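You operate a simulated robot arm through the tools that you are given. There is no shell and no other tool. Be economical: measure what you need, move in short steps, check, and stop when the job is done.

Carry out the task below with a simulated two-armed robot. There is one attempt and no reset: what you move stays moved.

## Task
Latch the grey case and swap its tripped shock tag for an untripped one.
Fine: the untripped one lies on the bench; the old tag goes there too; press the new one on.
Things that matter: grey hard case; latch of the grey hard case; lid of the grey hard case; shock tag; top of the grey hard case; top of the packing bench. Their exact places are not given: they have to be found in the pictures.

The check looks at the end state, three seconds after you hand in, the way a careful person would. Anything else that was tipped, shoved, dropped, spilled or broken makes it a failure.

## Robot
Two 6-joint arms with two-finger grippers on one trunk, on a base that drives. Base frame: it is fixed to the floor where the robot stands at the start and does not move with it; the origin is under the middle of the robot, x ahead of it, y to its left, z up; the surface under the hand at the start is at about z = 86. Lengths are in cm, angles in rad, forces in N, time in s.
The left shoulder is at the start at [7, 17.6, 129], the right one opposite. With the tool pointing down near the work surface each hand reaches from about 46 to 78 cm from the robot's upright axis, wherever it stands, measured 20 degrees to its own side. Places, roughly: grey hard case (30x19x8 cm) [70, -10, 90]; latch of the grey hard case [60, -20, 90]; lid of the grey hard case [80, 0, 110]; top of the grey hard case [80, 0, 100]; top of the packing bench [70, 30, 90]. Payload 2.45 kg a hand.
The TCP of each hand is the grasp point between the finger pads, 2.6 cm short of the fingertips. In the tool frame z runs along the fingers and y along their closing line. Largest opening 9.6 cm; the body of the gripper starts 6.9 cm behind the TCP.
Orientation is that of the tool frame in the base frame, as a unit quaternion [x, y, z, w]. With the fingers straight down and closing along the base's y, the tool's x points along the base's -x, its y along +y and its z along -z.

## Interface
- The arms move only by the tool send_rows. It takes "left_motion", "right_motion" or both (then of equal length, played together; a hand with none holds still); each is text: rows parted by semicolons, each of 7 numbers parted by spaces: the shift along the base's x, y, z in cm, then the turn, a rotation vector about the base's x, y, z in rad, then the finger opening in cm, from 0 to 9.6. In form: x y z wx wy wz grip; .... A call has 1 to 20 rows; each row shifts and turns the commanded pose from where the row before left it. Rows are played at 5 a second. More than 5 cm and 0.15 rad between two rows, or a gripper value outside its range, and nothing of the call is played. A pose out of reach is approached as far as the arm can. The call stops where the force on the tool passes 40 N (or 10 N more than at its start, if that is more) or the arm is blocked; 0.2 s more then pass. Each finger halts on what it meets, pressing with about 40 N; the grip force reading is that of the motor and also rises with nothing between the fingers. The clock runs only during rows and for 0.2 s after the last one: add rows that do not move to give the fingers time. It gives the time, the measured TCP pose, the force on the tool (base axes), the opening and the grip force at its end, in the units of the frame above (readings bear some noise), with the torque about the TCP (base axes, N m) and any sound that the robot's microphone picked up, and new pictures: "pictures" is both (left out), scene, wrist or none (wrist: the cameras of the hands that moved).
- Cameras (640 x 400 px; columns grow to the right, rows downward): "scene" is now at [13.47, 3.15, 161.55]; the picture's right is [0.27, -0.96, -0.00], its down [-0.61, -0.17, -0.77] and it looks along [0.74, 0.21, -0.63] (base axes); focal length 253 px, centre (320, 200). "left" rides on the left gripper at [8.2, -0.3, -9.8] in its tool frame; the picture's right is [0.04, 1.00, 0.00], its down [-0.73, 0.03, -0.68] and it looks along [-0.68, 0.03, 0.73] (tool axes); focal length 256 px, centre (320, 200). "right" rides on the right gripper at [8.2, 0.3, -9.8] in its tool frame; the picture's right is [-0.04, 1.00, 0.00], its down [-0.73, -0.03, -0.68] and it looks along [-0.68, -0.03, 0.73] (tool axes); focal length 256 px, centre (320, 200).
- raise_lower(by): slides the trunk up (or, below 0, down) by that many cm; the arms and the scene camera ride with it, the base frame stays. It gives what a move gives, with no picture.
- base_move(legs): drives the robot by 1 to 6 legs, each [ahead, left, turn to the left] in cm, cm and rad, along the robot's own axes; the way and the turn of a leg run together, so that a leg with both is an arc; at most 150 cm and 3.142 rad a leg. The arms and the cameras ride along, it lands a little off, and it stops where it bumps. It gives what a move gives, and a new picture of the scene camera.
- pan_tilt(pan, tilt): turns the head with the scene camera to pan (to the left, within 1.501 rad either way) and tilt (down, from -0.506 to 1.204), counted from straight ahead of the robot. It gives what a move gives, and a new picture of the scene camera.
- probe_pixels(camera, pixels): for up to 12 pixels [column, row] of the newest picture of that camera ("zoom" is the newest enlarged one), the place [x, y, z] in the base frame of the surface seen there, good to about 0.3 cm, but the place of the scene camera against the robot may be out by one fixed shift of up to 2.5 cm in any direction. No time passes.
- close_up(camera, box): a new picture of the part [left, top, right, bottom] of that camera's present view, enlarged. No time passes.
- hand_in(): hands the job in; it is judged then, once.

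Keep the steps short. Do not move on a guess: measure, check each grasp and each placing, and mend mistakes. In all there are 80 turns and 260 pictures (those below and enlarged ones count). Leave the grippers open and the arms clear of the work at the hand-in unless told otherwise, and finish with a single line.

The tools are called as a command line: name --argument value ..., lists and objects as JSON in quotes. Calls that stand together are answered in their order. send_rows: Moves the arms, as the interface text tells. Its arguments: {"type":"object","properties":{"left_motion":{"type":"string"},"right_motion":{"type":"string"},"pictures":{"type":"string","enum":["both","scene","wrist","none"]}},"required":[]} The other tools are called the same way: raise_lower (by) slides the trunk up or down; base_move (legs) drives the base; pan_tilt (pan, tilt) turns the head that bears the scene camera; probe_pixels (camera, pixels) gives the place of the surface under pixels of a picture; close_up (camera, box) takes an enlarged picture of a part of a camera's view; hand_in () hands the job in.

At the start:

```text
time: 0.0
left_tcp_pos: [56.22, 23.49, 136.17]
left_tool_rot: [-0.001, 1.0, 0.0, 0.0]
left_contact_force: [0.1, -0.1, 0.2]
left_torque: [-0.01, 0.02, -0.02]
left_gripper_width: 9.58
left_gripper_force: 0.0
right_tcp_pos: [61.87, -18.18, 136.14]
right_tool_rot: [-0.001, 1.0, 0.001, 0.0]
right_contact_force: [0.4, -0.4, 0.5]
right_torque: [0.02, -0.02, -0.01]
right_gripper_width: 9.61
right_gripper_force: 0.1
trunk travel left (down, up): [-77.5, 6.5]
robot x, y, heading: [0.18, -0.08, 0.003]
head pan, tilt: [0.271, 0.688]
```

scene: 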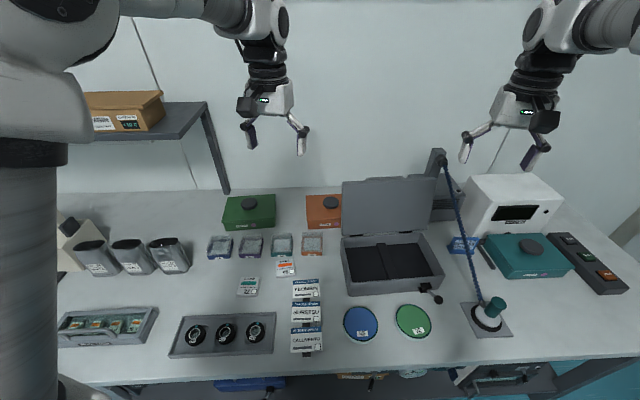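
right: 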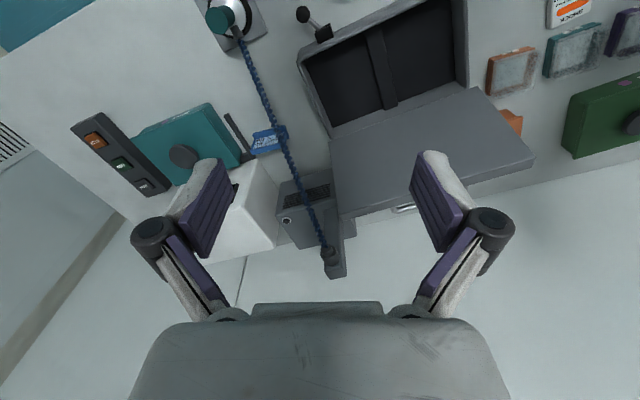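
left: 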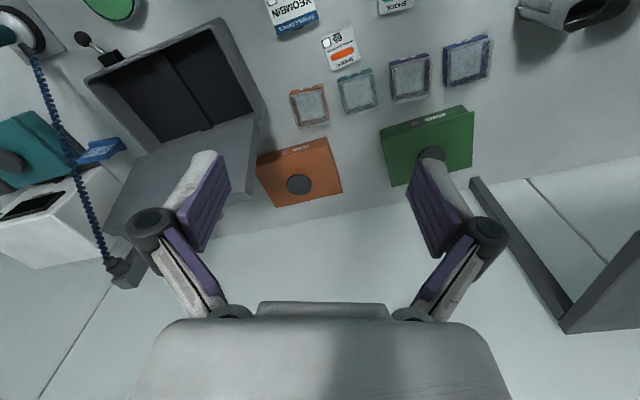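

The case looks open with its lid up. I'll take close-ups of the case, its latch and the tags on the bench.

close_up --camera "scene" --box '[330, 160, 460, 310]'

close_up --camera "scene" --box '[200, 220, 340, 360]'

close_up --camera "left" --box '[60, 0, 380, 240]'

close_up --camera "right" --box '[280, 0, 640, 230]'

probe_pixels --camera "scene" --pixels '[[285, 267], [247, 286], [343, 237], [349, 295], [444, 275], [422, 234], [343, 182], [435, 177], [424, 287], [437, 298], [385, 265], [362, 207]]'

```text
2.67 times, centred on (395, 235) of scene
```

zoom: 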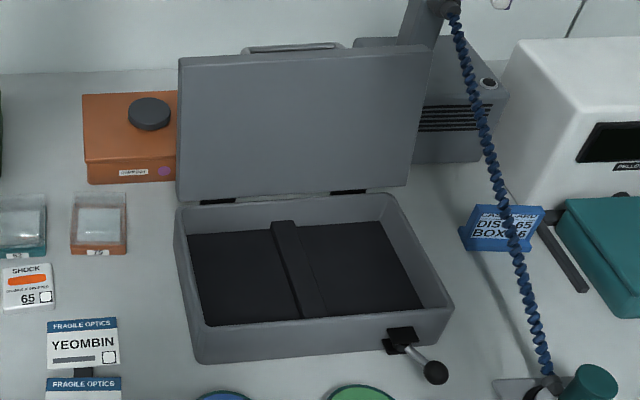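

```text
2.86 times, centred on (270, 290) of scene
```

zoom: 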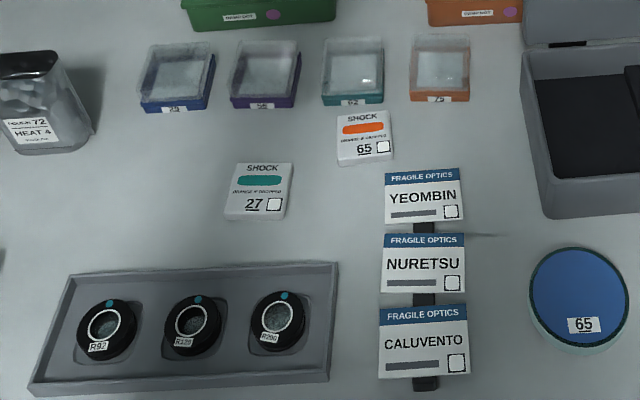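

```text
1.67 times, centred on (220, 120) of left
```

zoom: 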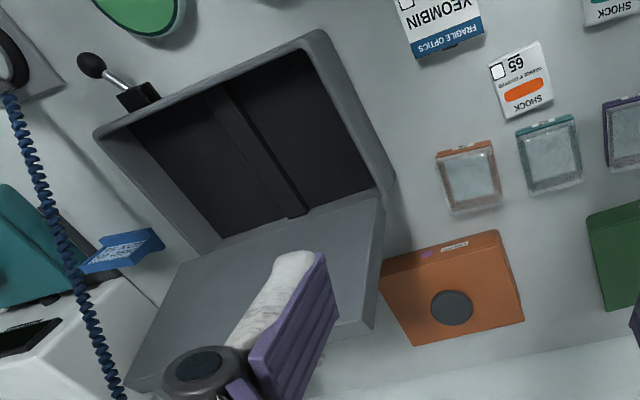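

```text
1.74 times, centred on (460, 115) of right
```

zoom: 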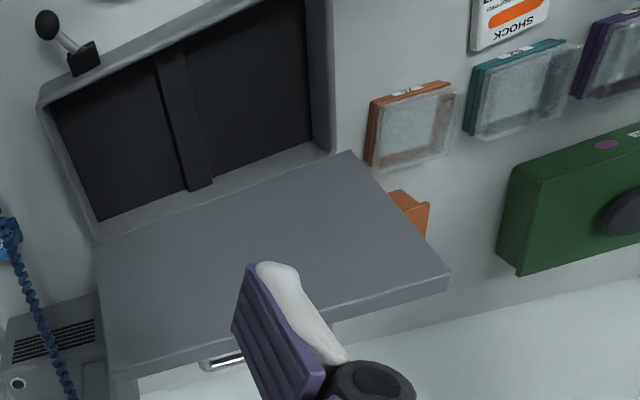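

```text
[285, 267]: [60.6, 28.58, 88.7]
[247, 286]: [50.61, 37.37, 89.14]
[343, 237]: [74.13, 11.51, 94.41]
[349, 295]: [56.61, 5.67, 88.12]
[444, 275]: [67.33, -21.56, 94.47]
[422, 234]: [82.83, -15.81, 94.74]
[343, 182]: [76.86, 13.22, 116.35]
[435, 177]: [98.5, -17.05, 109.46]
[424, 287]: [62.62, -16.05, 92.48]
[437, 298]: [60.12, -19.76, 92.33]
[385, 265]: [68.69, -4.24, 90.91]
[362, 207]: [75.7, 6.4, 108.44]
```

Tag 27 (teal) is the untripped one and tag 65 (orange) is another tripped one. The case's own tag is probably on the lid's outer side. I'll probe with the wrist cameras to find the scene camera's shift.

probe_pixels --camera "left" --pixels '[[341, 48], [333, 30], [120, 55], [84, 37], [220, 24], [268, 110], [86, 84], [250, 195], [358, 130], [105, 225], [255, 130], [400, 8]]'

probe_pixels --camera "right" --pixels '[[325, 36], [303, 15], [300, 57], [330, 134], [467, 85], [345, 216], [534, 160], [478, 88], [400, 208], [380, 170], [220, 60], [335, 180]]'

close_up --camera "scene" --box '[405, 270, 455, 310]'

close_up --camera "right" --box '[280, 0, 360, 60]'

```text
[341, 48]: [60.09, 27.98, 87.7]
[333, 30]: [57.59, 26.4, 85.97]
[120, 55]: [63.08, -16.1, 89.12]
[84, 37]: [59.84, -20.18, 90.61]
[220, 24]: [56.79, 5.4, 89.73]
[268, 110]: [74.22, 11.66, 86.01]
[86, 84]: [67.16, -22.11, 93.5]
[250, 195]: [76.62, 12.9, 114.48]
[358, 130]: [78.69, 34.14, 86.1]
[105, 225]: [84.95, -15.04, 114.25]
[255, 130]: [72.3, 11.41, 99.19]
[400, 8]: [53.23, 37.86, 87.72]
```

```text
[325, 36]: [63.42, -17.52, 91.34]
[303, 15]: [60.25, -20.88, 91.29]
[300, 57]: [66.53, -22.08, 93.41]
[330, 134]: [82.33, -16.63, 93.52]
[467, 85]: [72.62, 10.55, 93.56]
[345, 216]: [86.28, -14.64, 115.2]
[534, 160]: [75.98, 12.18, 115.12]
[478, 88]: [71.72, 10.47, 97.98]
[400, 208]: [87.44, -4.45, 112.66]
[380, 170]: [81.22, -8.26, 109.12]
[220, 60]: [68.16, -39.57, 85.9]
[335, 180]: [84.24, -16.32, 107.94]
```

```text
10.00 times, centred on (430, 290) of scene
```

zoom: 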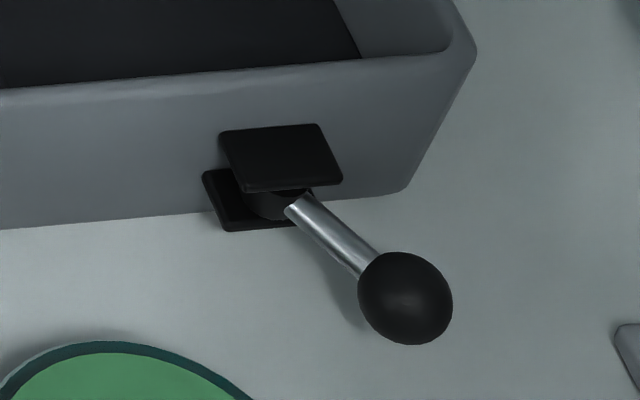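

```text
6.67 times, centred on (320, 30) of right
```

zoom: 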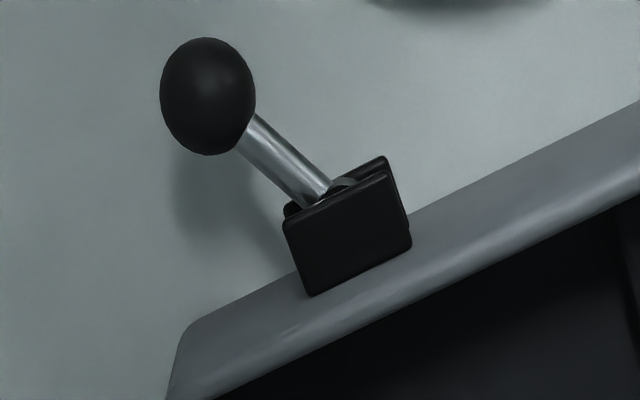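

The scene camera reads about (+0.6, +0.6, +1.1) too far, and the bench is at z≈86. The lid stands about 100° open, with its top edge running from (76.3,12.5) to (86.1,-14.8) at z≈115. The latch is a ball lever at (60.2,-20.6,91.3) that swings flat. I'll turn the left hand so its fingers close across the lid and bring it above the lid's upper edge.

send_rows --left_motion "2.2 -1.9 0 0 0 -0.136 9.6; 2.2 -1.9 0 0 0 -0.136 9.6; 2.2 -1.9 0 0 0 -0.136 9.6; 2.2 -1.9 0 0 0 -0.136 9.6; 2.2 -1.9 0 0 0 -0.136 9.6; 2.2 -1.9 0 0 0 -0.136 9.6; 2.2 -1.9 0 0 0 -0.136 9.6; 2.2 -1.9 0 0 0 -0.136 9.6; 2.2 -1.9 0 0 0 -0.136 9.6; 0 0 0 0 0 0 9.6"

```text
time: 2.2
left_tcp_pos: [67.94, 10.25, 133.29]
left_tool_rot: [0.557, 0.831, -0.001, 0.0]
left_contact_force: [0.0, 0.2, 0.1]
left_torque: [0.0, 0.02, 0.01]
left_gripper_width: 9.62
left_gripper_force: 0.0
left hand out of reach, approached as far as the arm can: row 6, 7, 8, 9
right_tcp_pos: [61.97, -18.1, 136.14]
right_tool_rot: [0.0, 1.0, 0.0, 0.0]
right_contact_force: [0.4, -0.2, 0.0]
right_torque: [0.0, 0.05, -0.01]
right_gripper_width: 9.59
right_gripper_force: 0.0
trunk travel left (down, up): [-77.5, 6.5]
robot x, y, heading: [0.18, -0.26, -0.0]
head pan, tilt: [0.271, 0.688]
```

scene: 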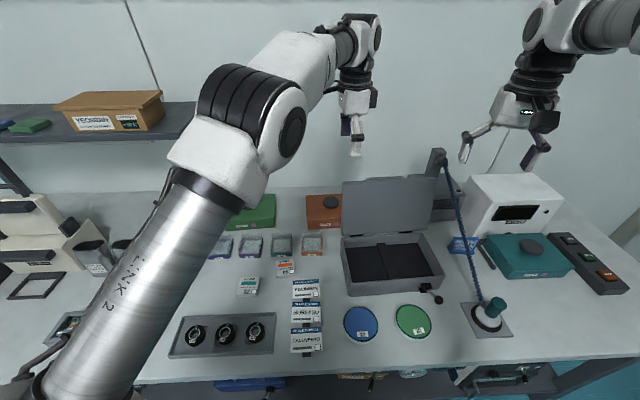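
left: 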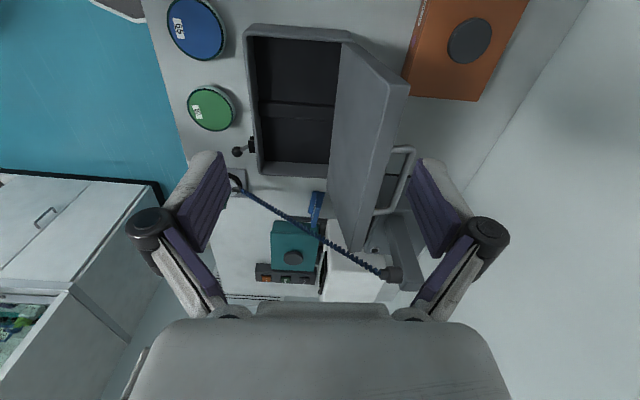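

The arm is stretched to its limit here. I'll look down to see how much room the base has to drive ahead.

pan_tilt --pan -0.1 --tilt 1.2

probe_pixels --camera "left" --pixels '[[345, 45], [408, 85], [330, 230], [355, 252], [404, 150], [375, 213], [388, 180], [393, 275], [400, 230], [372, 130], [395, 130], [480, 98]]'

close_up --camera "left" --box '[230, 10, 430, 290]'

```text
time: 3.1
left_tcp_pos: [67.74, 10.13, 133.38]
left_tool_rot: [0.556, 0.831, -0.001, 0.0]
left_contact_force: [0.0, 0.5, -0.4]
left_torque: [0.03, 0.02, 0.01]
left_gripper_width: 9.58
left_gripper_force: 0.1
right_tcp_pos: [61.82, -18.28, 136.27]
right_tool_rot: [0.0, 1.0, 0.001, 0.0]
right_contact_force: [-0.3, -0.9, 0.9]
right_torque: [0.0, 0.01, -0.01]
right_gripper_width: 9.63
right_gripper_force: 0.1
trunk travel left (down, up): [-77.5, 6.5]
robot x, y, heading: [0.11, -0.14, -0.002]
head pan, tilt: [-0.099, 1.201]
```

scene: 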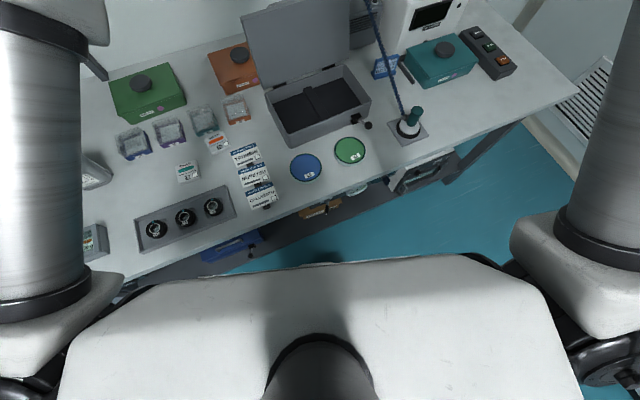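

```text
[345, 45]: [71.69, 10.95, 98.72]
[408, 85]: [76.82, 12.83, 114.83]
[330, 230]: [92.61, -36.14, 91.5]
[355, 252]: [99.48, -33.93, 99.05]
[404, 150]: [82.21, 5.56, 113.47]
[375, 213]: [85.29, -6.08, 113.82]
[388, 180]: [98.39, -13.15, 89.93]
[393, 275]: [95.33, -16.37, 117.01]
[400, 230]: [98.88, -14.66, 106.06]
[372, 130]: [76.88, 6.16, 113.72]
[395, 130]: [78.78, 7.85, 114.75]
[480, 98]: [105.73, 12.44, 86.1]
```

```text
1.43 times, centred on (330, 150) of left
```

zoom: 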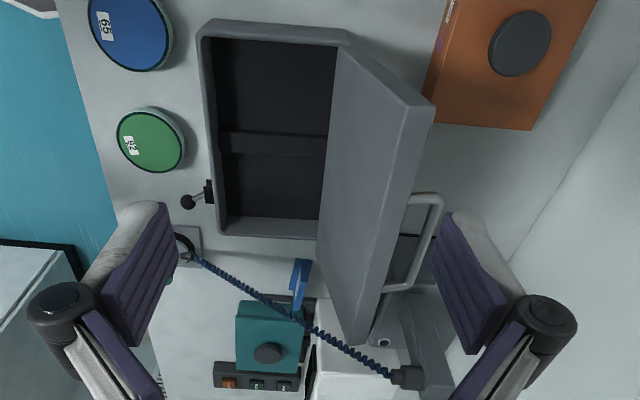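

probe_pixels --camera "scene" --pixels '[[330, 200], [230, 235], [330, 262], [250, 268], [200, 215], [430, 260], [320, 212]]'

```text
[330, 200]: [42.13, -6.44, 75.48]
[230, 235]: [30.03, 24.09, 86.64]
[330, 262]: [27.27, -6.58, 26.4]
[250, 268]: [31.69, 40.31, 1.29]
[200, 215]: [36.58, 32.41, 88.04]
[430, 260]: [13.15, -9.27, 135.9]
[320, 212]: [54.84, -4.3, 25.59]
```

The bench stands turned about 0.35 rad to me. I'll turn left to face it squarely, shift right along it, then move 6 cm ahead. The base front is about 9 cm short of the bench edge, and both hands are well above everything.

base_move --legs '[[0, 0, 0.35], [0, -22, 0], [6, 0, 0]]'

pan_tilt --pan 0.0 --tilt 0.75

```text
time: 6.5
left_tcp_pos: [72.26, 14.59, 134.03]
left_tool_rot: [0.4, 0.917, 0.002, 0.003]
left_contact_force: [-1.7, -0.8, 0.5]
left_torque: [0.03, -0.09, 0.01]
left_gripper_width: 9.57
left_gripper_force: 0.1
right_tcp_pos: [76.52, -14.08, 136.75]
right_tool_rot: [-0.177, 0.984, 0.001, 0.003]
right_contact_force: [-0.8, -0.7, 1.0]
right_torque: [0.02, -0.1, 0.01]
right_gripper_width: 9.62
right_gripper_force: 0.0
trunk travel left (down, up): [-77.5, 6.5]
robot x, y, heading: [13.36, -18.53, 0.355]
head pan, tilt: [-0.099, 1.201]
```

scene: 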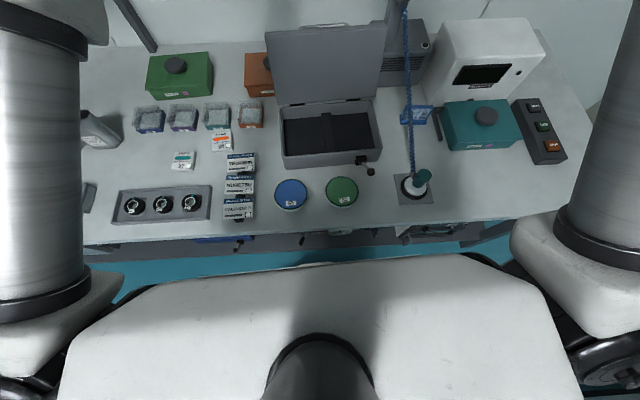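

```text
time: 7.4
left_tcp_pos: [73.38, 14.63, 133.35]
left_tool_rot: [0.4, 0.917, 0.0, -0.002]
left_contact_force: [0.9, -0.1, -0.3]
left_torque: [-0.04, 0.06, 0.02]
left_gripper_width: 9.61
left_gripper_force: 0.0
right_tcp_pos: [77.72, -13.84, 136.11]
right_tool_rot: [-0.177, 0.984, 0.0, -0.002]
right_contact_force: [0.0, 0.3, -0.6]
right_torque: [0.03, 0.02, -0.03]
right_gripper_width: 9.61
right_gripper_force: 0.0
trunk travel left (down, up): [-77.5, 6.5]
robot x, y, heading: [12.58, -18.16, 0.362]
head pan, tilt: [0.0, 0.75]
```

scene: 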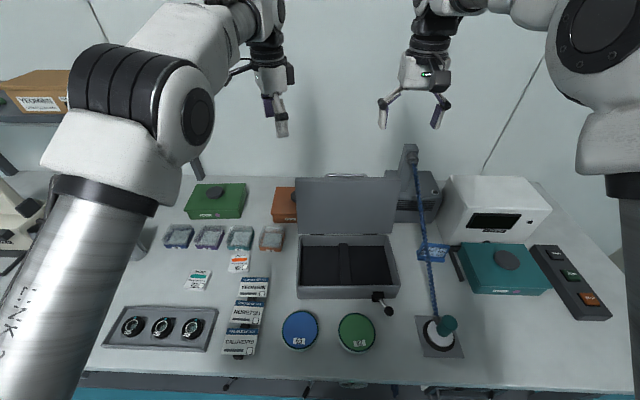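

I'm well placed now. I'll turn the left fingers to close across the lid and bring the hand over its upper edge, left of the handle.

send_rows --left_motion "1.4 -1.4 -2 0 0 -0.13 9.6; 1.4 -1.4 -2 0 0 -0.13 9.6; 1.4 -1.4 -2 0 0 -0.13 9.6; 1.3 -1.4 -3 0 0 0 9.6; 0 0 -2 0 0 0 9.6; 0 0 0 0 0 0 9.6"

probe_pixels --camera "left" --pixels '[[320, 150], [320, 200]]'

```text
time: 8.8
left_tcp_pos: [77.86, 9.38, 122.23]
left_tool_rot: [0.57, 0.822, 0.0, 0.0]
left_contact_force: [-0.7, 0.2, 0.5]
left_torque: [-0.03, 0.0, -0.03]
left_gripper_width: 9.59
left_gripper_force: 0.1
left hand out of reach, approached as far as the arm can: row 4
right_tcp_pos: [77.43, -13.79, 136.27]
right_tool_rot: [-0.178, 0.984, 0.0, 0.001]
right_contact_force: [0.4, -0.2, 0.2]
right_torque: [-0.01, 0.02, -0.03]
right_gripper_width: 9.59
right_gripper_force: 0.1
trunk travel left (down, up): [-77.5, 6.5]
robot x, y, heading: [13.53, -18.27, 0.352]
head pan, tilt: [0.0, 0.75]
```

scene: 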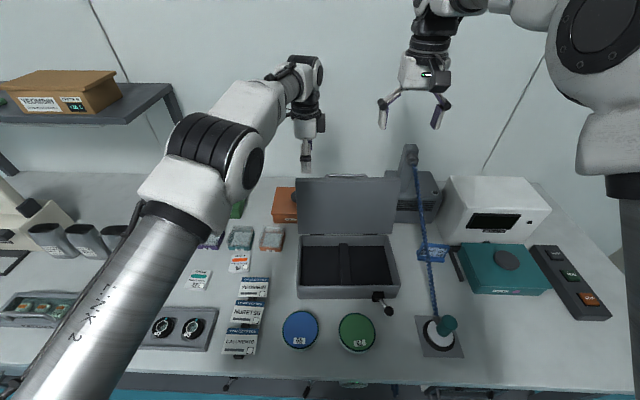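
left: 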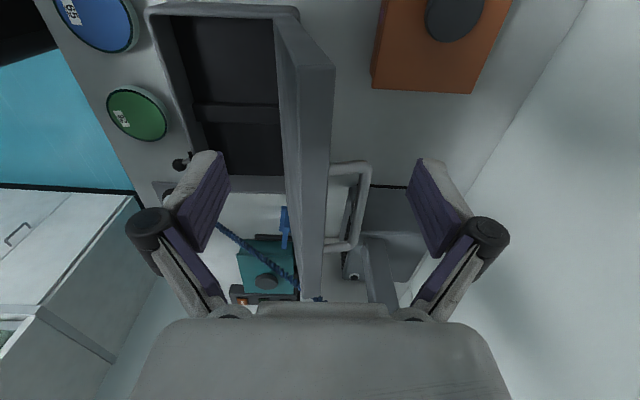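

```text
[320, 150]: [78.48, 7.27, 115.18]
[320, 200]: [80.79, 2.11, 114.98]
```

The lid edge is centred between the fingers and the handle is clear of them. I'll lower 7 cm to straddle the edge.

send_rows --left_motion "0 0 -2 0 0 0 9.6; 0 0 -2 0 0 0 9.6; 0 0 -2 0 0 0 9.6; 0 0 -1.2 0 0 0 9.6; 0 0 0 0 0 0 9.6" --pictures "wrist"

```text
time: 10.0
left_tcp_pos: [77.74, 9.41, 114.95]
left_tool_rot: [0.57, 0.822, 0.0, 0.0]
left_contact_force: [-0.9, -0.2, 0.3]
left_torque: [0.01, 0.02, 0.01]
left_gripper_width: 9.61
left_gripper_force: 0.0
right_tcp_pos: [77.33, -13.83, 136.34]
right_tool_rot: [-0.177, 0.984, 0.001, 0.0]
right_contact_force: [-0.6, 1.2, 0.0]
right_torque: [-0.01, 0.02, -0.02]
right_gripper_width: 9.61
right_gripper_force: 0.1
trunk travel left (down, up): [-77.5, 6.5]
robot x, y, heading: [13.34, -18.09, 0.361]
head pan, tilt: [0.0, 0.75]
```

left: 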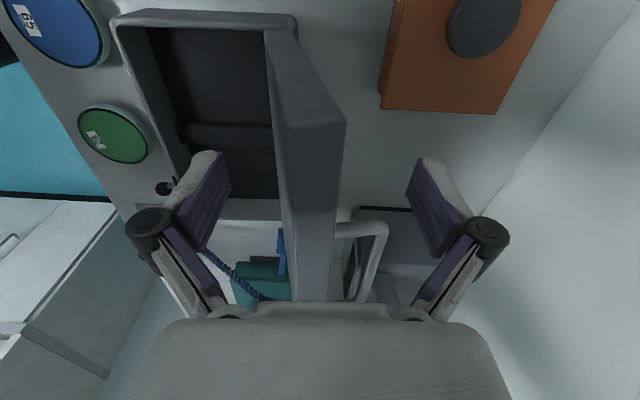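

The lid slab is between the fingers. I'll narrow them to 5.5 cm so they straddle it without gripping, then follow the hinge arc forward with the tool tilting along.

send_rows --left_motion "0 0 0 0 0 0 5.5; 0 0 0 0 0 0 5.5; -2.02 -0.76 0.27 0.0354 -0.0935 0 5.5; -2.06 -0.78 0.05 0.0354 -0.0935 0 5.5; -2.02 -0.76 -0.16 0.0354 -0.0935 0 5.5; -2.0 -0.76 -0.38 0.0354 -0.0935 0 5.5; 0 0 0 0 0 0 5.5"

```text
time: 11.4
left_tcp_pos: [69.04, 12.51, 107.5]
left_tool_rot: [0.55, 0.826, 0.091, 0.079]
left_contact_force: [-0.5, -0.9, 1.3]
left_torque: [-0.01, 0.02, 0.0]
left_gripper_width: 5.49
left_gripper_force: 0.0
left hand out of reach, approached as far as the arm can: row 4, 5, 6
right_tcp_pos: [77.24, -14.08, 136.3]
right_tool_rot: [-0.177, 0.984, 0.001, 0.002]
right_contact_force: [0.5, -0.1, 0.2]
right_torque: [-0.02, -0.01, 0.02]
right_gripper_width: 9.6
right_gripper_force: 0.0
trunk travel left (down, up): [-77.5, 6.5]
robot x, y, heading: [12.97, -18.06, 0.355]
head pan, tilt: [0.0, 0.75]
stopped in row 7 (left hand): the arm was blocked; the commanded pose is now the measured one
```

scene: 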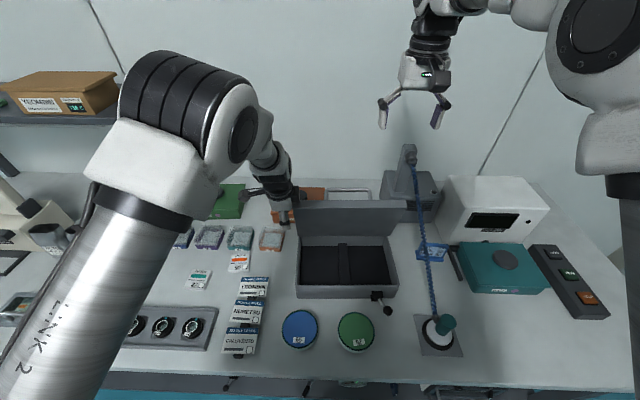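
left: 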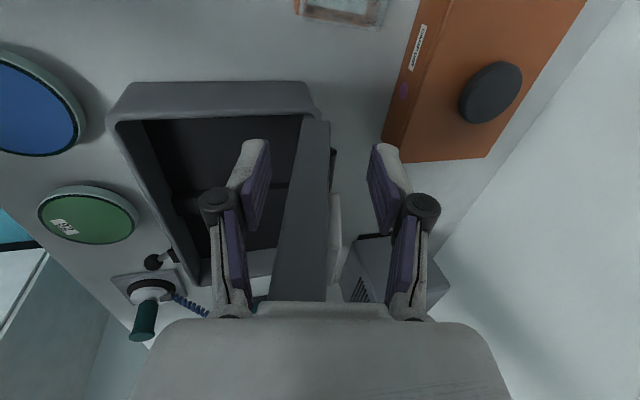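

The arm hit a joint limit and sagged to z=107.5 with little force on it. I'll check the lid's state before going on.

close_up --camera "scene" --box '[230, 130, 430, 310]'

probe_pixels --camera "scene" --pixels '[[302, 203], [300, 230], [350, 203], [350, 232], [403, 205], [350, 190], [280, 200]]'

probe_pixels --camera "left" --pixels '[[314, 130], [300, 200], [310, 260], [335, 220], [245, 200], [385, 180], [333, 160]]'

```text
2.22 times, centred on (330, 220) of scene
```

zoom: 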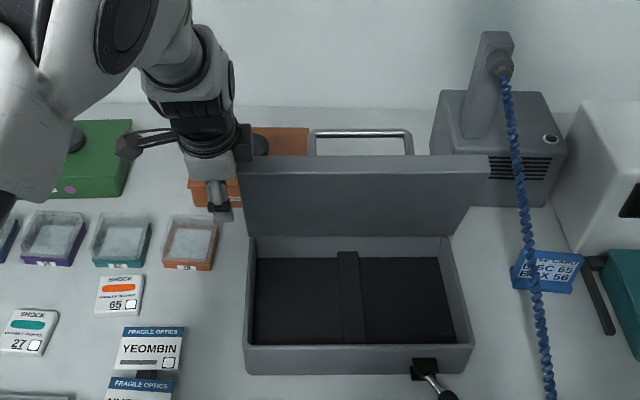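

```text
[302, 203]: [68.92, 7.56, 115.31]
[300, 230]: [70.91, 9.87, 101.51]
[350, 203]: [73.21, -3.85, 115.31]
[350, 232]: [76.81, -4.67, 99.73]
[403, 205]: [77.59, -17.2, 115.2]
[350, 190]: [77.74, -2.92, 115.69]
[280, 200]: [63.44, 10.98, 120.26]
```

```text
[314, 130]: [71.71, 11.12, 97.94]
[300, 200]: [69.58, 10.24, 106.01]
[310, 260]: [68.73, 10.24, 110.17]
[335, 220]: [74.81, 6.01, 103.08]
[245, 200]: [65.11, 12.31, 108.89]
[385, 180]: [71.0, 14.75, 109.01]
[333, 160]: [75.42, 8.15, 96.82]
```

The lid now stands about 15° forward of vertical, and the hand has slipped off past its left end. I'll slide the hand left and up with the fingers open, straighten the tool, and see whether the lid stays put.

send_rows --left_motion "-0.7 1.87 0 0 0 0 5.5; -0.7 1.87 0 0 0 0 5.5; 0 0 3 0 0 0 5.5; 0 0 3 -0.042 0.112 0 3; 0 0 3 -0.042 0.112 0 0; 0 0 2 0 0 0 0; 0 0 0 0 0 0 0"

```text
time: 13.0
left_tcp_pos: [67.86, 16.23, 118.6]
left_tool_rot: [0.555, 0.832, -0.006, 0.008]
left_contact_force: [0.2, 0.6, 0.0]
left_torque: [-0.01, -0.03, -0.02]
left_gripper_width: 0.0
left_gripper_force: 28.5
right_tcp_pos: [77.35, -13.9, 136.24]
right_tool_rot: [-0.177, 0.984, 0.001, 0.001]
right_contact_force: [0.2, -0.1, -0.2]
right_torque: [0.01, 0.01, 0.0]
right_gripper_width: 9.6
right_gripper_force: 0.1
trunk travel left (down, up): [-77.5, 6.5]
robot x, y, heading: [12.74, -18.07, 0.353]
head pan, tilt: [0.0, 0.75]
```

scene: 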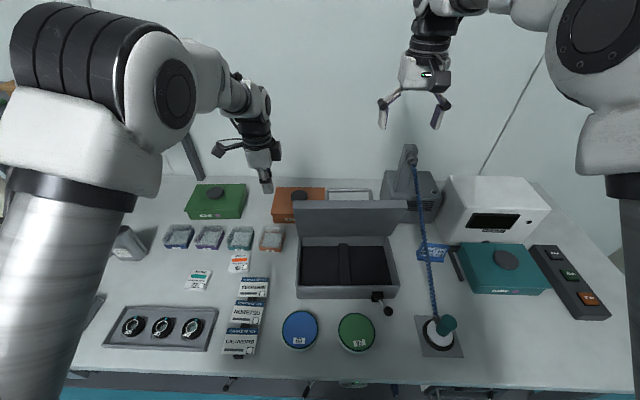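
left: 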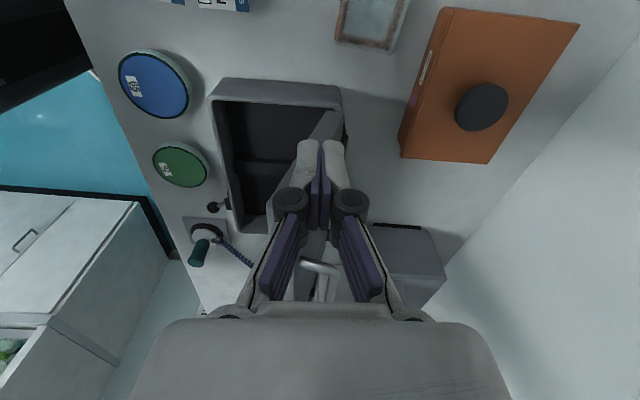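

The hinge has friction and the lid holds. I'll take the closed left fingers behind the lid at its left part, clear of the handle, with the tool upright.

send_rows --left_motion "1.9 0.7 1.5 0 0 0 0; 1.9 0.7 1.5 0 0 0 0; 1.8 0.7 0 0 0 0 0; 0.9 -2.35 0 0 0 0 0; 0.9 -2.35 0 0 0 0 0; 0.9 -2.35 0 0 0 0 0; 0.8 -2.3 0 0 0 0 0; 0 0 0 0 0 0 0"

```text
time: 14.8
left_tcp_pos: [77.05, 9.09, 121.41]
left_tool_rot: [0.556, 0.831, -0.005, 0.009]
left_contact_force: [-0.4, -0.1, 0.8]
left_torque: [0.01, -0.01, 0.0]
left_gripper_width: 0.0
left_gripper_force: 28.9
right_tcp_pos: [77.4, -13.86, 136.3]
right_tool_rot: [-0.177, 0.984, 0.0, 0.001]
right_contact_force: [0.6, 0.9, 0.4]
right_torque: [0.0, 0.0, 0.01]
right_gripper_width: 9.6
right_gripper_force: 0.0
trunk travel left (down, up): [-77.5, 6.5]
robot x, y, heading: [13.05, -18.29, 0.354]
head pan, tilt: [0.0, 0.75]
```

scene: 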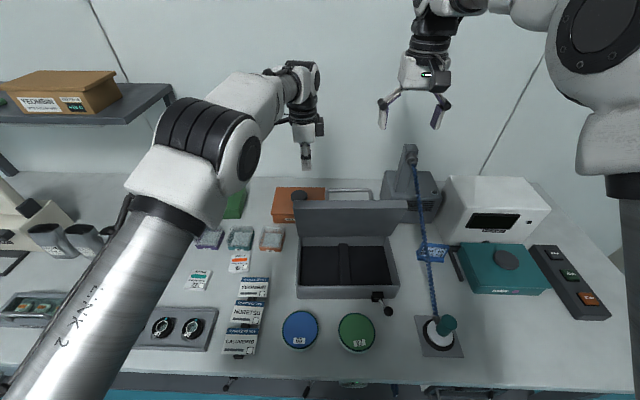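
left: 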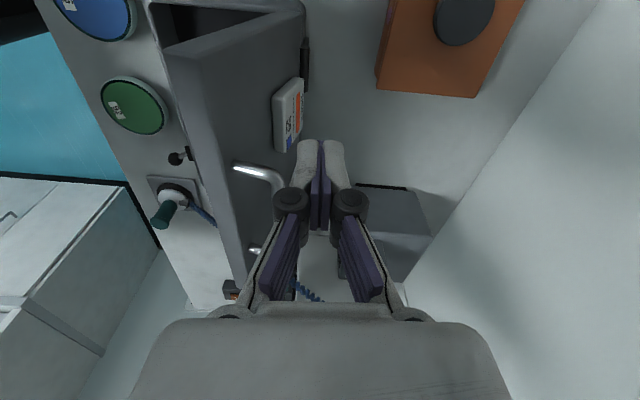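

I can see the case's tag on the lid's outer face near the hinge (288,115), with the handle near the free edge. I'll lower behind the free edge, clear of the tag, and push forward.

send_rows --left_motion "0 0 -3 0 0 0 0; 0 0 -3 0 0 0 0; 0 0 -2.5 0 0 0 0; -1.87 -0.7 0 0 0 0 0; -1.87 -0.7 0 0 0 0 0; -1.87 -0.7 0 0 0 0 0; -1.87 -0.7 -0.2 0 0 0 0; -1.87 -0.7 -0.4 0 0 0 0; 0 0 0 0 0 0 0"

```text
time: 17.0
left_tcp_pos: [67.61, 9.02, 109.49]
left_tool_rot: [0.542, 0.839, -0.04, 0.001]
left_contact_force: [0.2, -0.1, -0.5]
left_torque: [-0.03, 0.0, -0.04]
left_gripper_width: 0.0
left_gripper_force: 28.1
left hand out of reach, approached as far as the arm can: row 7, 8
right_tcp_pos: [77.42, -13.9, 136.38]
right_tool_rot: [-0.177, 0.984, 0.001, 0.001]
right_contact_force: [0.2, 0.6, 0.3]
right_torque: [0.0, 0.03, 0.03]
right_gripper_width: 9.57
right_gripper_force: 0.1
trunk travel left (down, up): [-77.5, 6.5]
robot x, y, heading: [13.18, -18.14, 0.352]
head pan, tilt: [0.0, 0.75]
stopped in row 9 (left hand): the arm was blocked; the commanded pose is now the measured one
```

scene: 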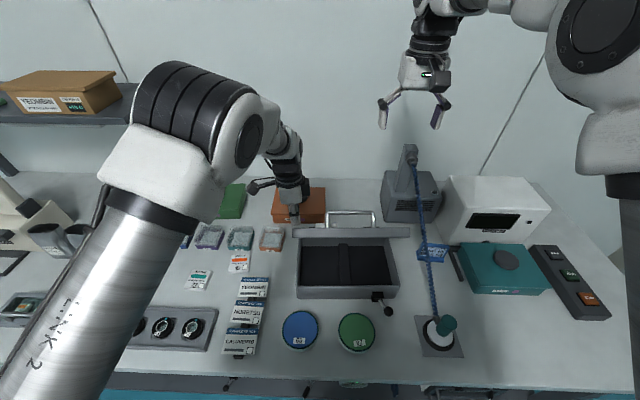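
left: 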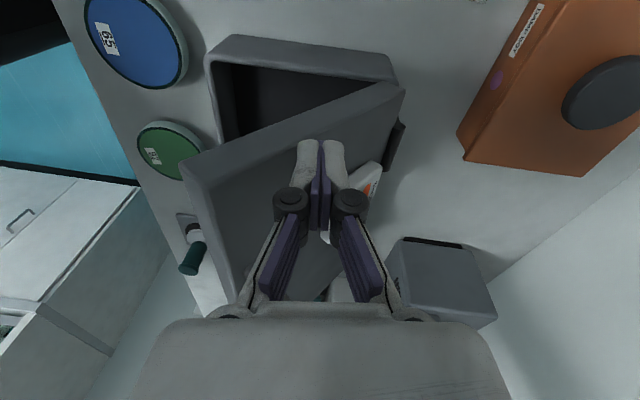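

The lid is down to about 50° and staying there. The wrist yaw is at its limit, so I'll lift clear, turn the tool back to its natural yaw, and then press the lid down from above.

send_rows --left_motion "0.5 0.2 3 0 0 0 0; 0 0 3 0 0 0.14 0; 0 0 2 0 0 0.14 0; 0 0 0 0 0 0.14 0; 0 0 0 0 0 0.14 0; 0 0 0 0 0 0.14 0; 0 0 0 0 0 0.14 0; 0 0 0 0 0 0.14 0; 0 0 0 0 0 0.14 0; 0 0 0 0 0 0.14 0; 0 0 0 0 0 0.14 0; 0 0 0 0 0 0 0"

probe_pixels --camera "scene" --pixels '[[300, 236], [350, 236], [405, 235], [350, 214], [400, 228]]'

```text
time: 19.6
left_tcp_pos: [67.74, 10.04, 116.97]
left_tool_rot: [-0.137, 0.989, -0.043, 0.017]
left_contact_force: [-0.7, 0.1, 0.1]
left_torque: [0.02, -0.01, -0.02]
left_gripper_width: 0.01
left_gripper_force: 28.6
right_tcp_pos: [77.43, -13.92, 136.25]
right_tool_rot: [-0.177, 0.984, 0.001, 0.0]
right_contact_force: [-0.7, -0.8, -0.2]
right_torque: [-0.01, 0.0, 0.04]
right_gripper_width: 9.62
right_gripper_force: 0.0
trunk travel left (down, up): [-77.5, 6.5]
robot x, y, heading: [12.72, -18.4, 0.356]
head pan, tilt: [0.0, 0.75]
```

scene: 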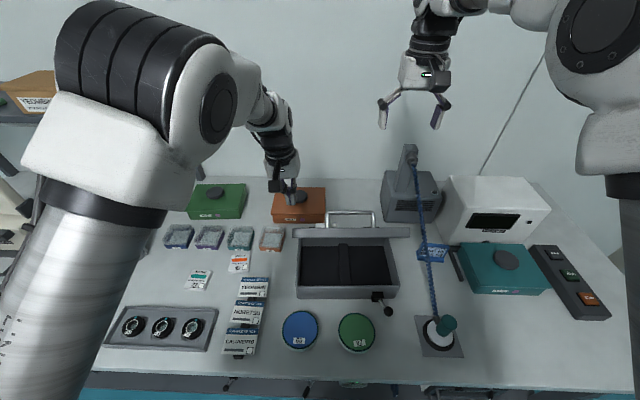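
left: 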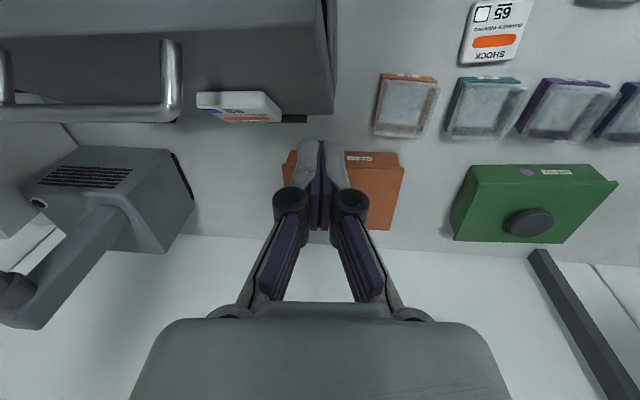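

```text
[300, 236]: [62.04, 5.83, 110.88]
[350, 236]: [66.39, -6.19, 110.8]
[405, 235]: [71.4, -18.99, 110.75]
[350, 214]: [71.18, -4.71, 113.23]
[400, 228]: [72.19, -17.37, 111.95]
```

The lid's lower free edge is at z≈110, an angle of about 52°. I'll place the closed fingers on its outer face near the free edge, left of the handle, and press along the arc.

send_rows --left_motion "-0.24 -2.8 0 0 0 0 0; -0.24 -2.75 0 0 0 0 0; 0 0 -2.5 0 0 0 0; 0 0 -2.5 0 0 0 0; -1.5 -0.57 -1 0 0 0 0; -1.5 -0.57 -1.1 0 0 0 0; -1.45 -0.55 -1.8 0 0 0 0; -1.45 -0.55 -1.8 0 0 0 0; 0 0 0 0 0 0 0"

```text
time: 21.6
left_tcp_pos: [63.74, 10.39, 107.95]
left_tool_rot: [-0.145, 0.988, -0.047, 0.03]
left_contact_force: [0.3, 0.5, 0.4]
left_torque: [0.0, 0.0, 0.05]
left_gripper_width: 0.0
left_gripper_force: 28.7
left hand out of reach, approached as far as the arm can: row 1, 2, 5, 6, 7, 8
right_tcp_pos: [77.33, -13.98, 136.27]
right_tool_rot: [-0.177, 0.984, 0.001, 0.001]
right_contact_force: [-0.2, 0.6, -1.1]
right_torque: [0.0, 0.03, -0.01]
right_gripper_width: 9.61
right_gripper_force: 0.0
trunk travel left (down, up): [-77.5, 6.5]
robot x, y, heading: [13.1, -18.29, 0.356]
head pan, tilt: [0.0, 0.75]
```

scene: 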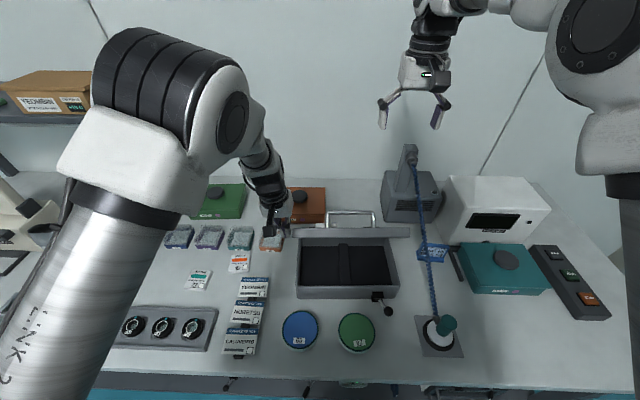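
left: 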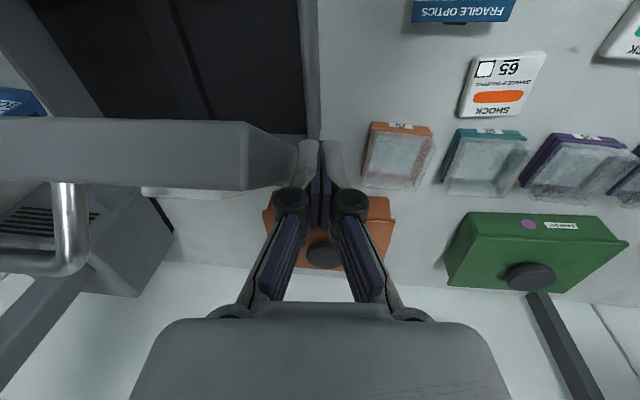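

The left arm can't reach further inward, so the right hand will press at the lid's right part, r≈40, which suits it. First I'll measure where the hanging cord runs.

probe_pixels --camera "scene" --pixels '[[411, 158], [416, 185], [421, 215], [426, 245], [431, 280], [436, 310], [404, 232], [374, 222], [330, 213]]'

send_rows --left_motion "-1 2.6 3 0 0 0 0; -1 2.6 3 0 0 0 0; -1 2.6 3 0 0 0 5; -1 2.6 3 0 0 0 9.6; 0 0 0 0 0 0 9.6" --right_motion "-0.5 1 0 0 0 0 0; -0.5 0.5 0 0 0 0 0; 0 0 0 0 0 0 0; 0 0 0 0 0 0 0; 0 0 0 0 0 0 0"

```text
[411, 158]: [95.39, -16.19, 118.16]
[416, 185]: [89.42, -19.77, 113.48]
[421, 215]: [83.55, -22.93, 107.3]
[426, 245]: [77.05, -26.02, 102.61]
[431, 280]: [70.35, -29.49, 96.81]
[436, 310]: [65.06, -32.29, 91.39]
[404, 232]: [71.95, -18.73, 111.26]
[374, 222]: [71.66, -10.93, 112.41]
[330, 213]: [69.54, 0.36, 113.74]
```

```text
time: 22.8
left_tcp_pos: [59.37, 19.41, 119.38]
left_tool_rot: [-0.123, 0.992, -0.028, 0.024]
left_contact_force: [-0.4, -0.4, 0.2]
left_torque: [-0.02, 0.01, 0.02]
left_gripper_width: 9.62
left_gripper_force: 0.1
right_tcp_pos: [76.39, -12.45, 136.32]
right_tool_rot: [-0.177, 0.984, 0.001, 0.0]
right_contact_force: [0.6, -0.3, 0.1]
right_torque: [0.02, 0.02, 0.01]
right_gripper_width: 0.03
right_gripper_force: 27.8
trunk travel left (down, up): [-77.5, 6.5]
robot x, y, heading: [12.84, -18.58, 0.352]
head pan, tilt: [0.0, 0.75]
```

scene: 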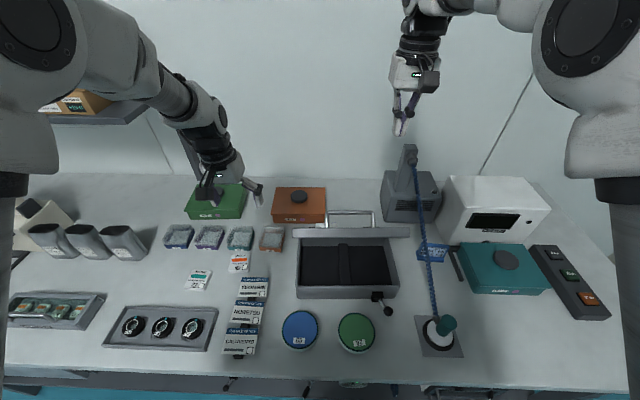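
right: 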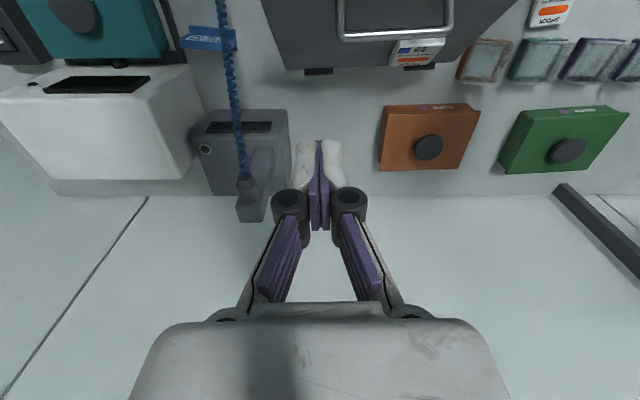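
left: 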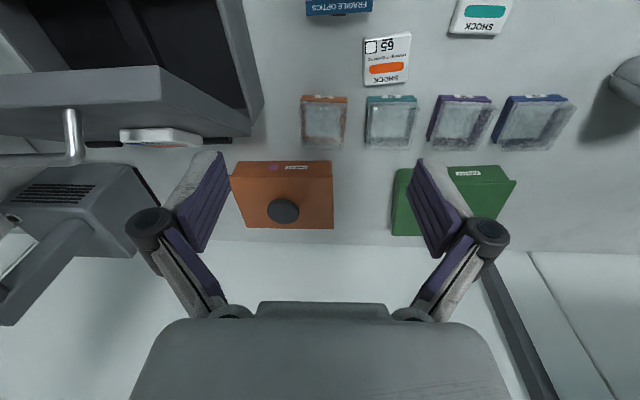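

The cord runs at r≈51, clear of the lid's right edge at r≈44. I'll bring the closed right fingers down to r≈40 and press the lid along its arc.

send_rows --right_motion "-0.9 -1.3 -3.5 0 0 0 0; -0.8 -1.3 -3.5 0 0 0 0; 0 0 -3.5 0 0 0 0; 0 0 -3.5 0 0 0 0; 0 0 -3.5 0 0 0 0; 0 0 -3.5 0 0 0 0; 0 0 -2.5 0 0 0 0; -1.5 -0.57 -1 0 0 0 0; -1.5 -0.57 -1.1 0 0 0 0; 0 0 0 0 0 0 0"

```text
time: 25.0
left_tcp_pos: [59.56, 19.45, 119.17]
left_tool_rot: [-0.124, 0.992, -0.029, 0.022]
left_contact_force: [0.6, 0.3, -1.1]
left_torque: [-0.01, 0.0, -0.01]
left_gripper_width: 9.59
left_gripper_force: 0.1
right_tcp_pos: [71.61, -16.06, 110.72]
right_tool_rot: [-0.177, 0.984, 0.0, 0.0]
right_contact_force: [-0.3, -0.5, -0.6]
right_torque: [-0.03, -0.01, 0.0]
right_gripper_width: 0.0
right_gripper_force: 28.4
trunk travel left (down, up): [-77.5, 6.5]
robot x, y, heading: [12.9, -18.82, 0.357]
head pan, tilt: [0.0, 0.75]
```

scene: 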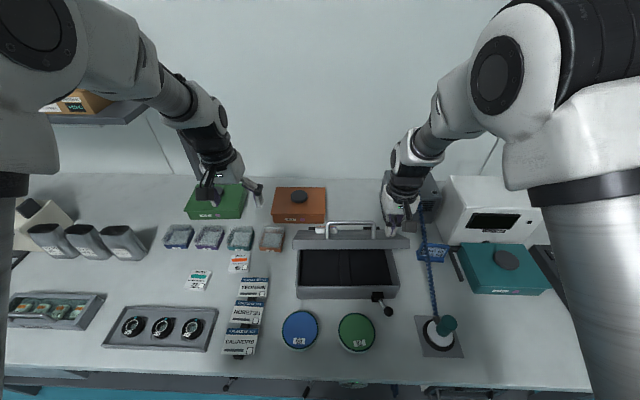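
right: 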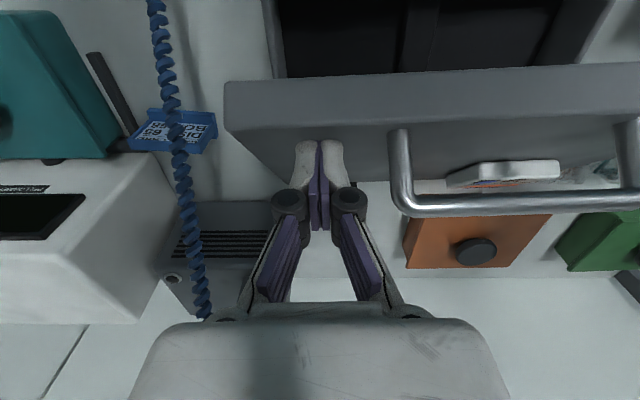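

It works and no force has built up. I'll continue along the arc.

send_rows --right_motion "-1.45 -0.55 -1.4 0 0 0 0; -1.45 -0.55 -1.6 0 0 0 0; -1.2 -0.45 -1.8 0 0 0 0; -1.0 -0.4 -1.8 0 0 0 0; -0.9 -0.34 -1.8 0 0 0 0; -0.6 -0.2 -1.8 0 0 0 0; 0 0 0 0 0 0 0"

```text
time: 26.6
left_tcp_pos: [59.44, 19.45, 119.27]
left_tool_rot: [-0.125, 0.991, -0.03, 0.024]
left_contact_force: [0.1, 1.0, -0.8]
left_torque: [0.01, 0.01, -0.01]
left_gripper_width: 9.58
left_gripper_force: 0.0
right_tcp_pos: [65.12, -18.7, 100.57]
right_tool_rot: [-0.178, 0.984, 0.001, 0.001]
right_contact_force: [0.1, 0.2, 1.2]
right_torque: [-0.01, -0.02, -0.01]
right_gripper_width: 0.0
right_gripper_force: 28.0
trunk travel left (down, up): [-77.5, 6.5]
robot x, y, heading: [13.17, -18.37, 0.358]
head pan, tilt: [0.0, 0.75]
```

scene: 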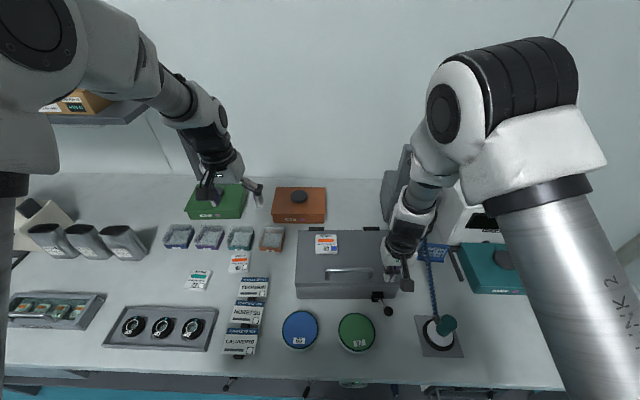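
right: 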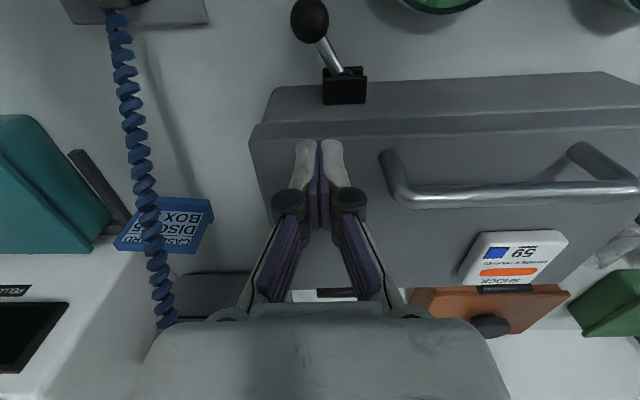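

The lid is nearly shut, and the case's tag 59 (orange) is visible. I'll press down until I meet resistance.

send_rows --right_motion "0 0 -0.8 0 0 0 0; 0 0 -0.8 0 0 0 0; 0 0 -0.6 0 0 0 0; 0 0 -0.6 0 0 0 0; 0 0 -0.6 0 0 0 0; 0 0 -0.6 0 0 0 0; 0 0 0 0 0 0 0"

```text
time: 27.5
left_tcp_pos: [59.05, 19.31, 119.41]
left_tool_rot: [-0.124, 0.992, -0.029, 0.025]
left_contact_force: [-0.9, 0.2, -0.2]
left_torque: [-0.02, 0.0, 0.01]
left_gripper_width: 9.6
left_gripper_force: 0.1
right_tcp_pos: [65.13, -18.61, 98.52]
right_tool_rot: [-0.177, 0.984, 0.002, 0.007]
right_contact_force: [-8.2, -7.3, 35.5]
right_torque: [-0.21, 0.32, 0.08]
right_gripper_width: 0.58
right_gripper_force: 28.9
trunk travel left (down, up): [-77.5, 6.5]
robot x, y, heading: [13.07, -18.24, 0.351]
head pan, tilt: [0.0, 0.75]
stopped in row 4 (right hand): the force on the tool passed its limit at 50 N (the readings are from after the stop); the commanded pose is now the measured one
```

scene: 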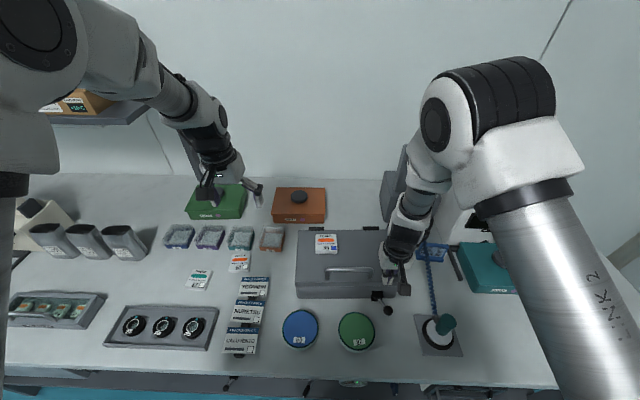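
right: 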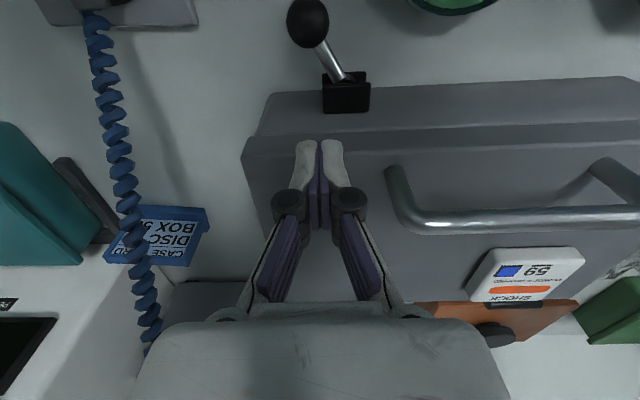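

The lid is shut, with its top at about z=96. I'll lift off, back toward the latch and look closely at it.

send_rows --right_motion "0 0 3 0 0 0 0; 0 0 4 0 0 0 0; -1.4 -1.9 4 0 0 0 0; -2.3 -2.9 2 0 0 0 0; -2.8 -1.0 0 0 0 0 5; -2 -0.7 0 0 0 0 9.6; 0 0 0 0 0 0 9.6"

close_up --camera "scene" --box '[355, 265, 425, 325]'

```text
time: 29.1
left_tcp_pos: [59.52, 19.39, 119.22]
left_tool_rot: [-0.123, 0.992, -0.029, 0.023]
left_contact_force: [0.5, 0.6, -0.1]
left_torque: [-0.05, 0.02, -0.01]
left_gripper_width: 9.64
left_gripper_force: 0.2
right_tcp_pos: [56.97, -24.98, 111.23]
right_tool_rot: [-0.177, 0.984, 0.002, 0.005]
right_contact_force: [1.2, 0.0, -0.1]
right_torque: [-0.01, 0.0, 0.02]
right_gripper_width: 9.59
right_gripper_force: 0.1
trunk travel left (down, up): [-77.5, 6.5]
robot x, y, heading: [13.08, -18.25, 0.352]
head pan, tilt: [0.0, 0.75]
```

scene: 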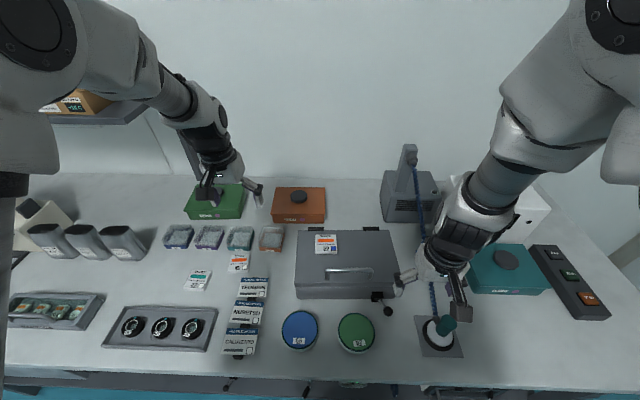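
right: 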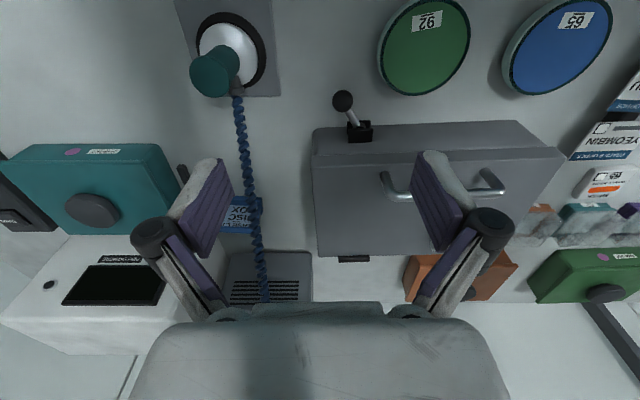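

```text
6.67 times, centred on (390, 295) of scene
```

zoom: 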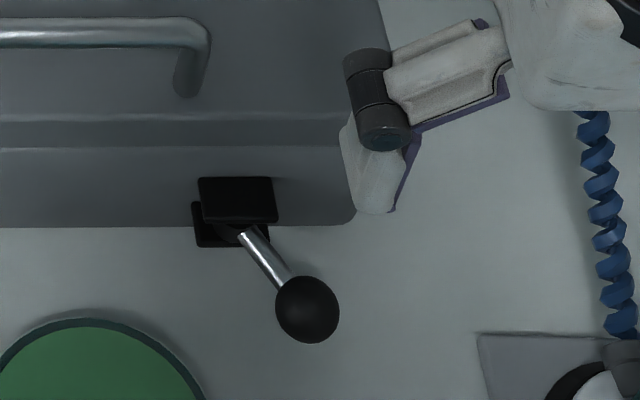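

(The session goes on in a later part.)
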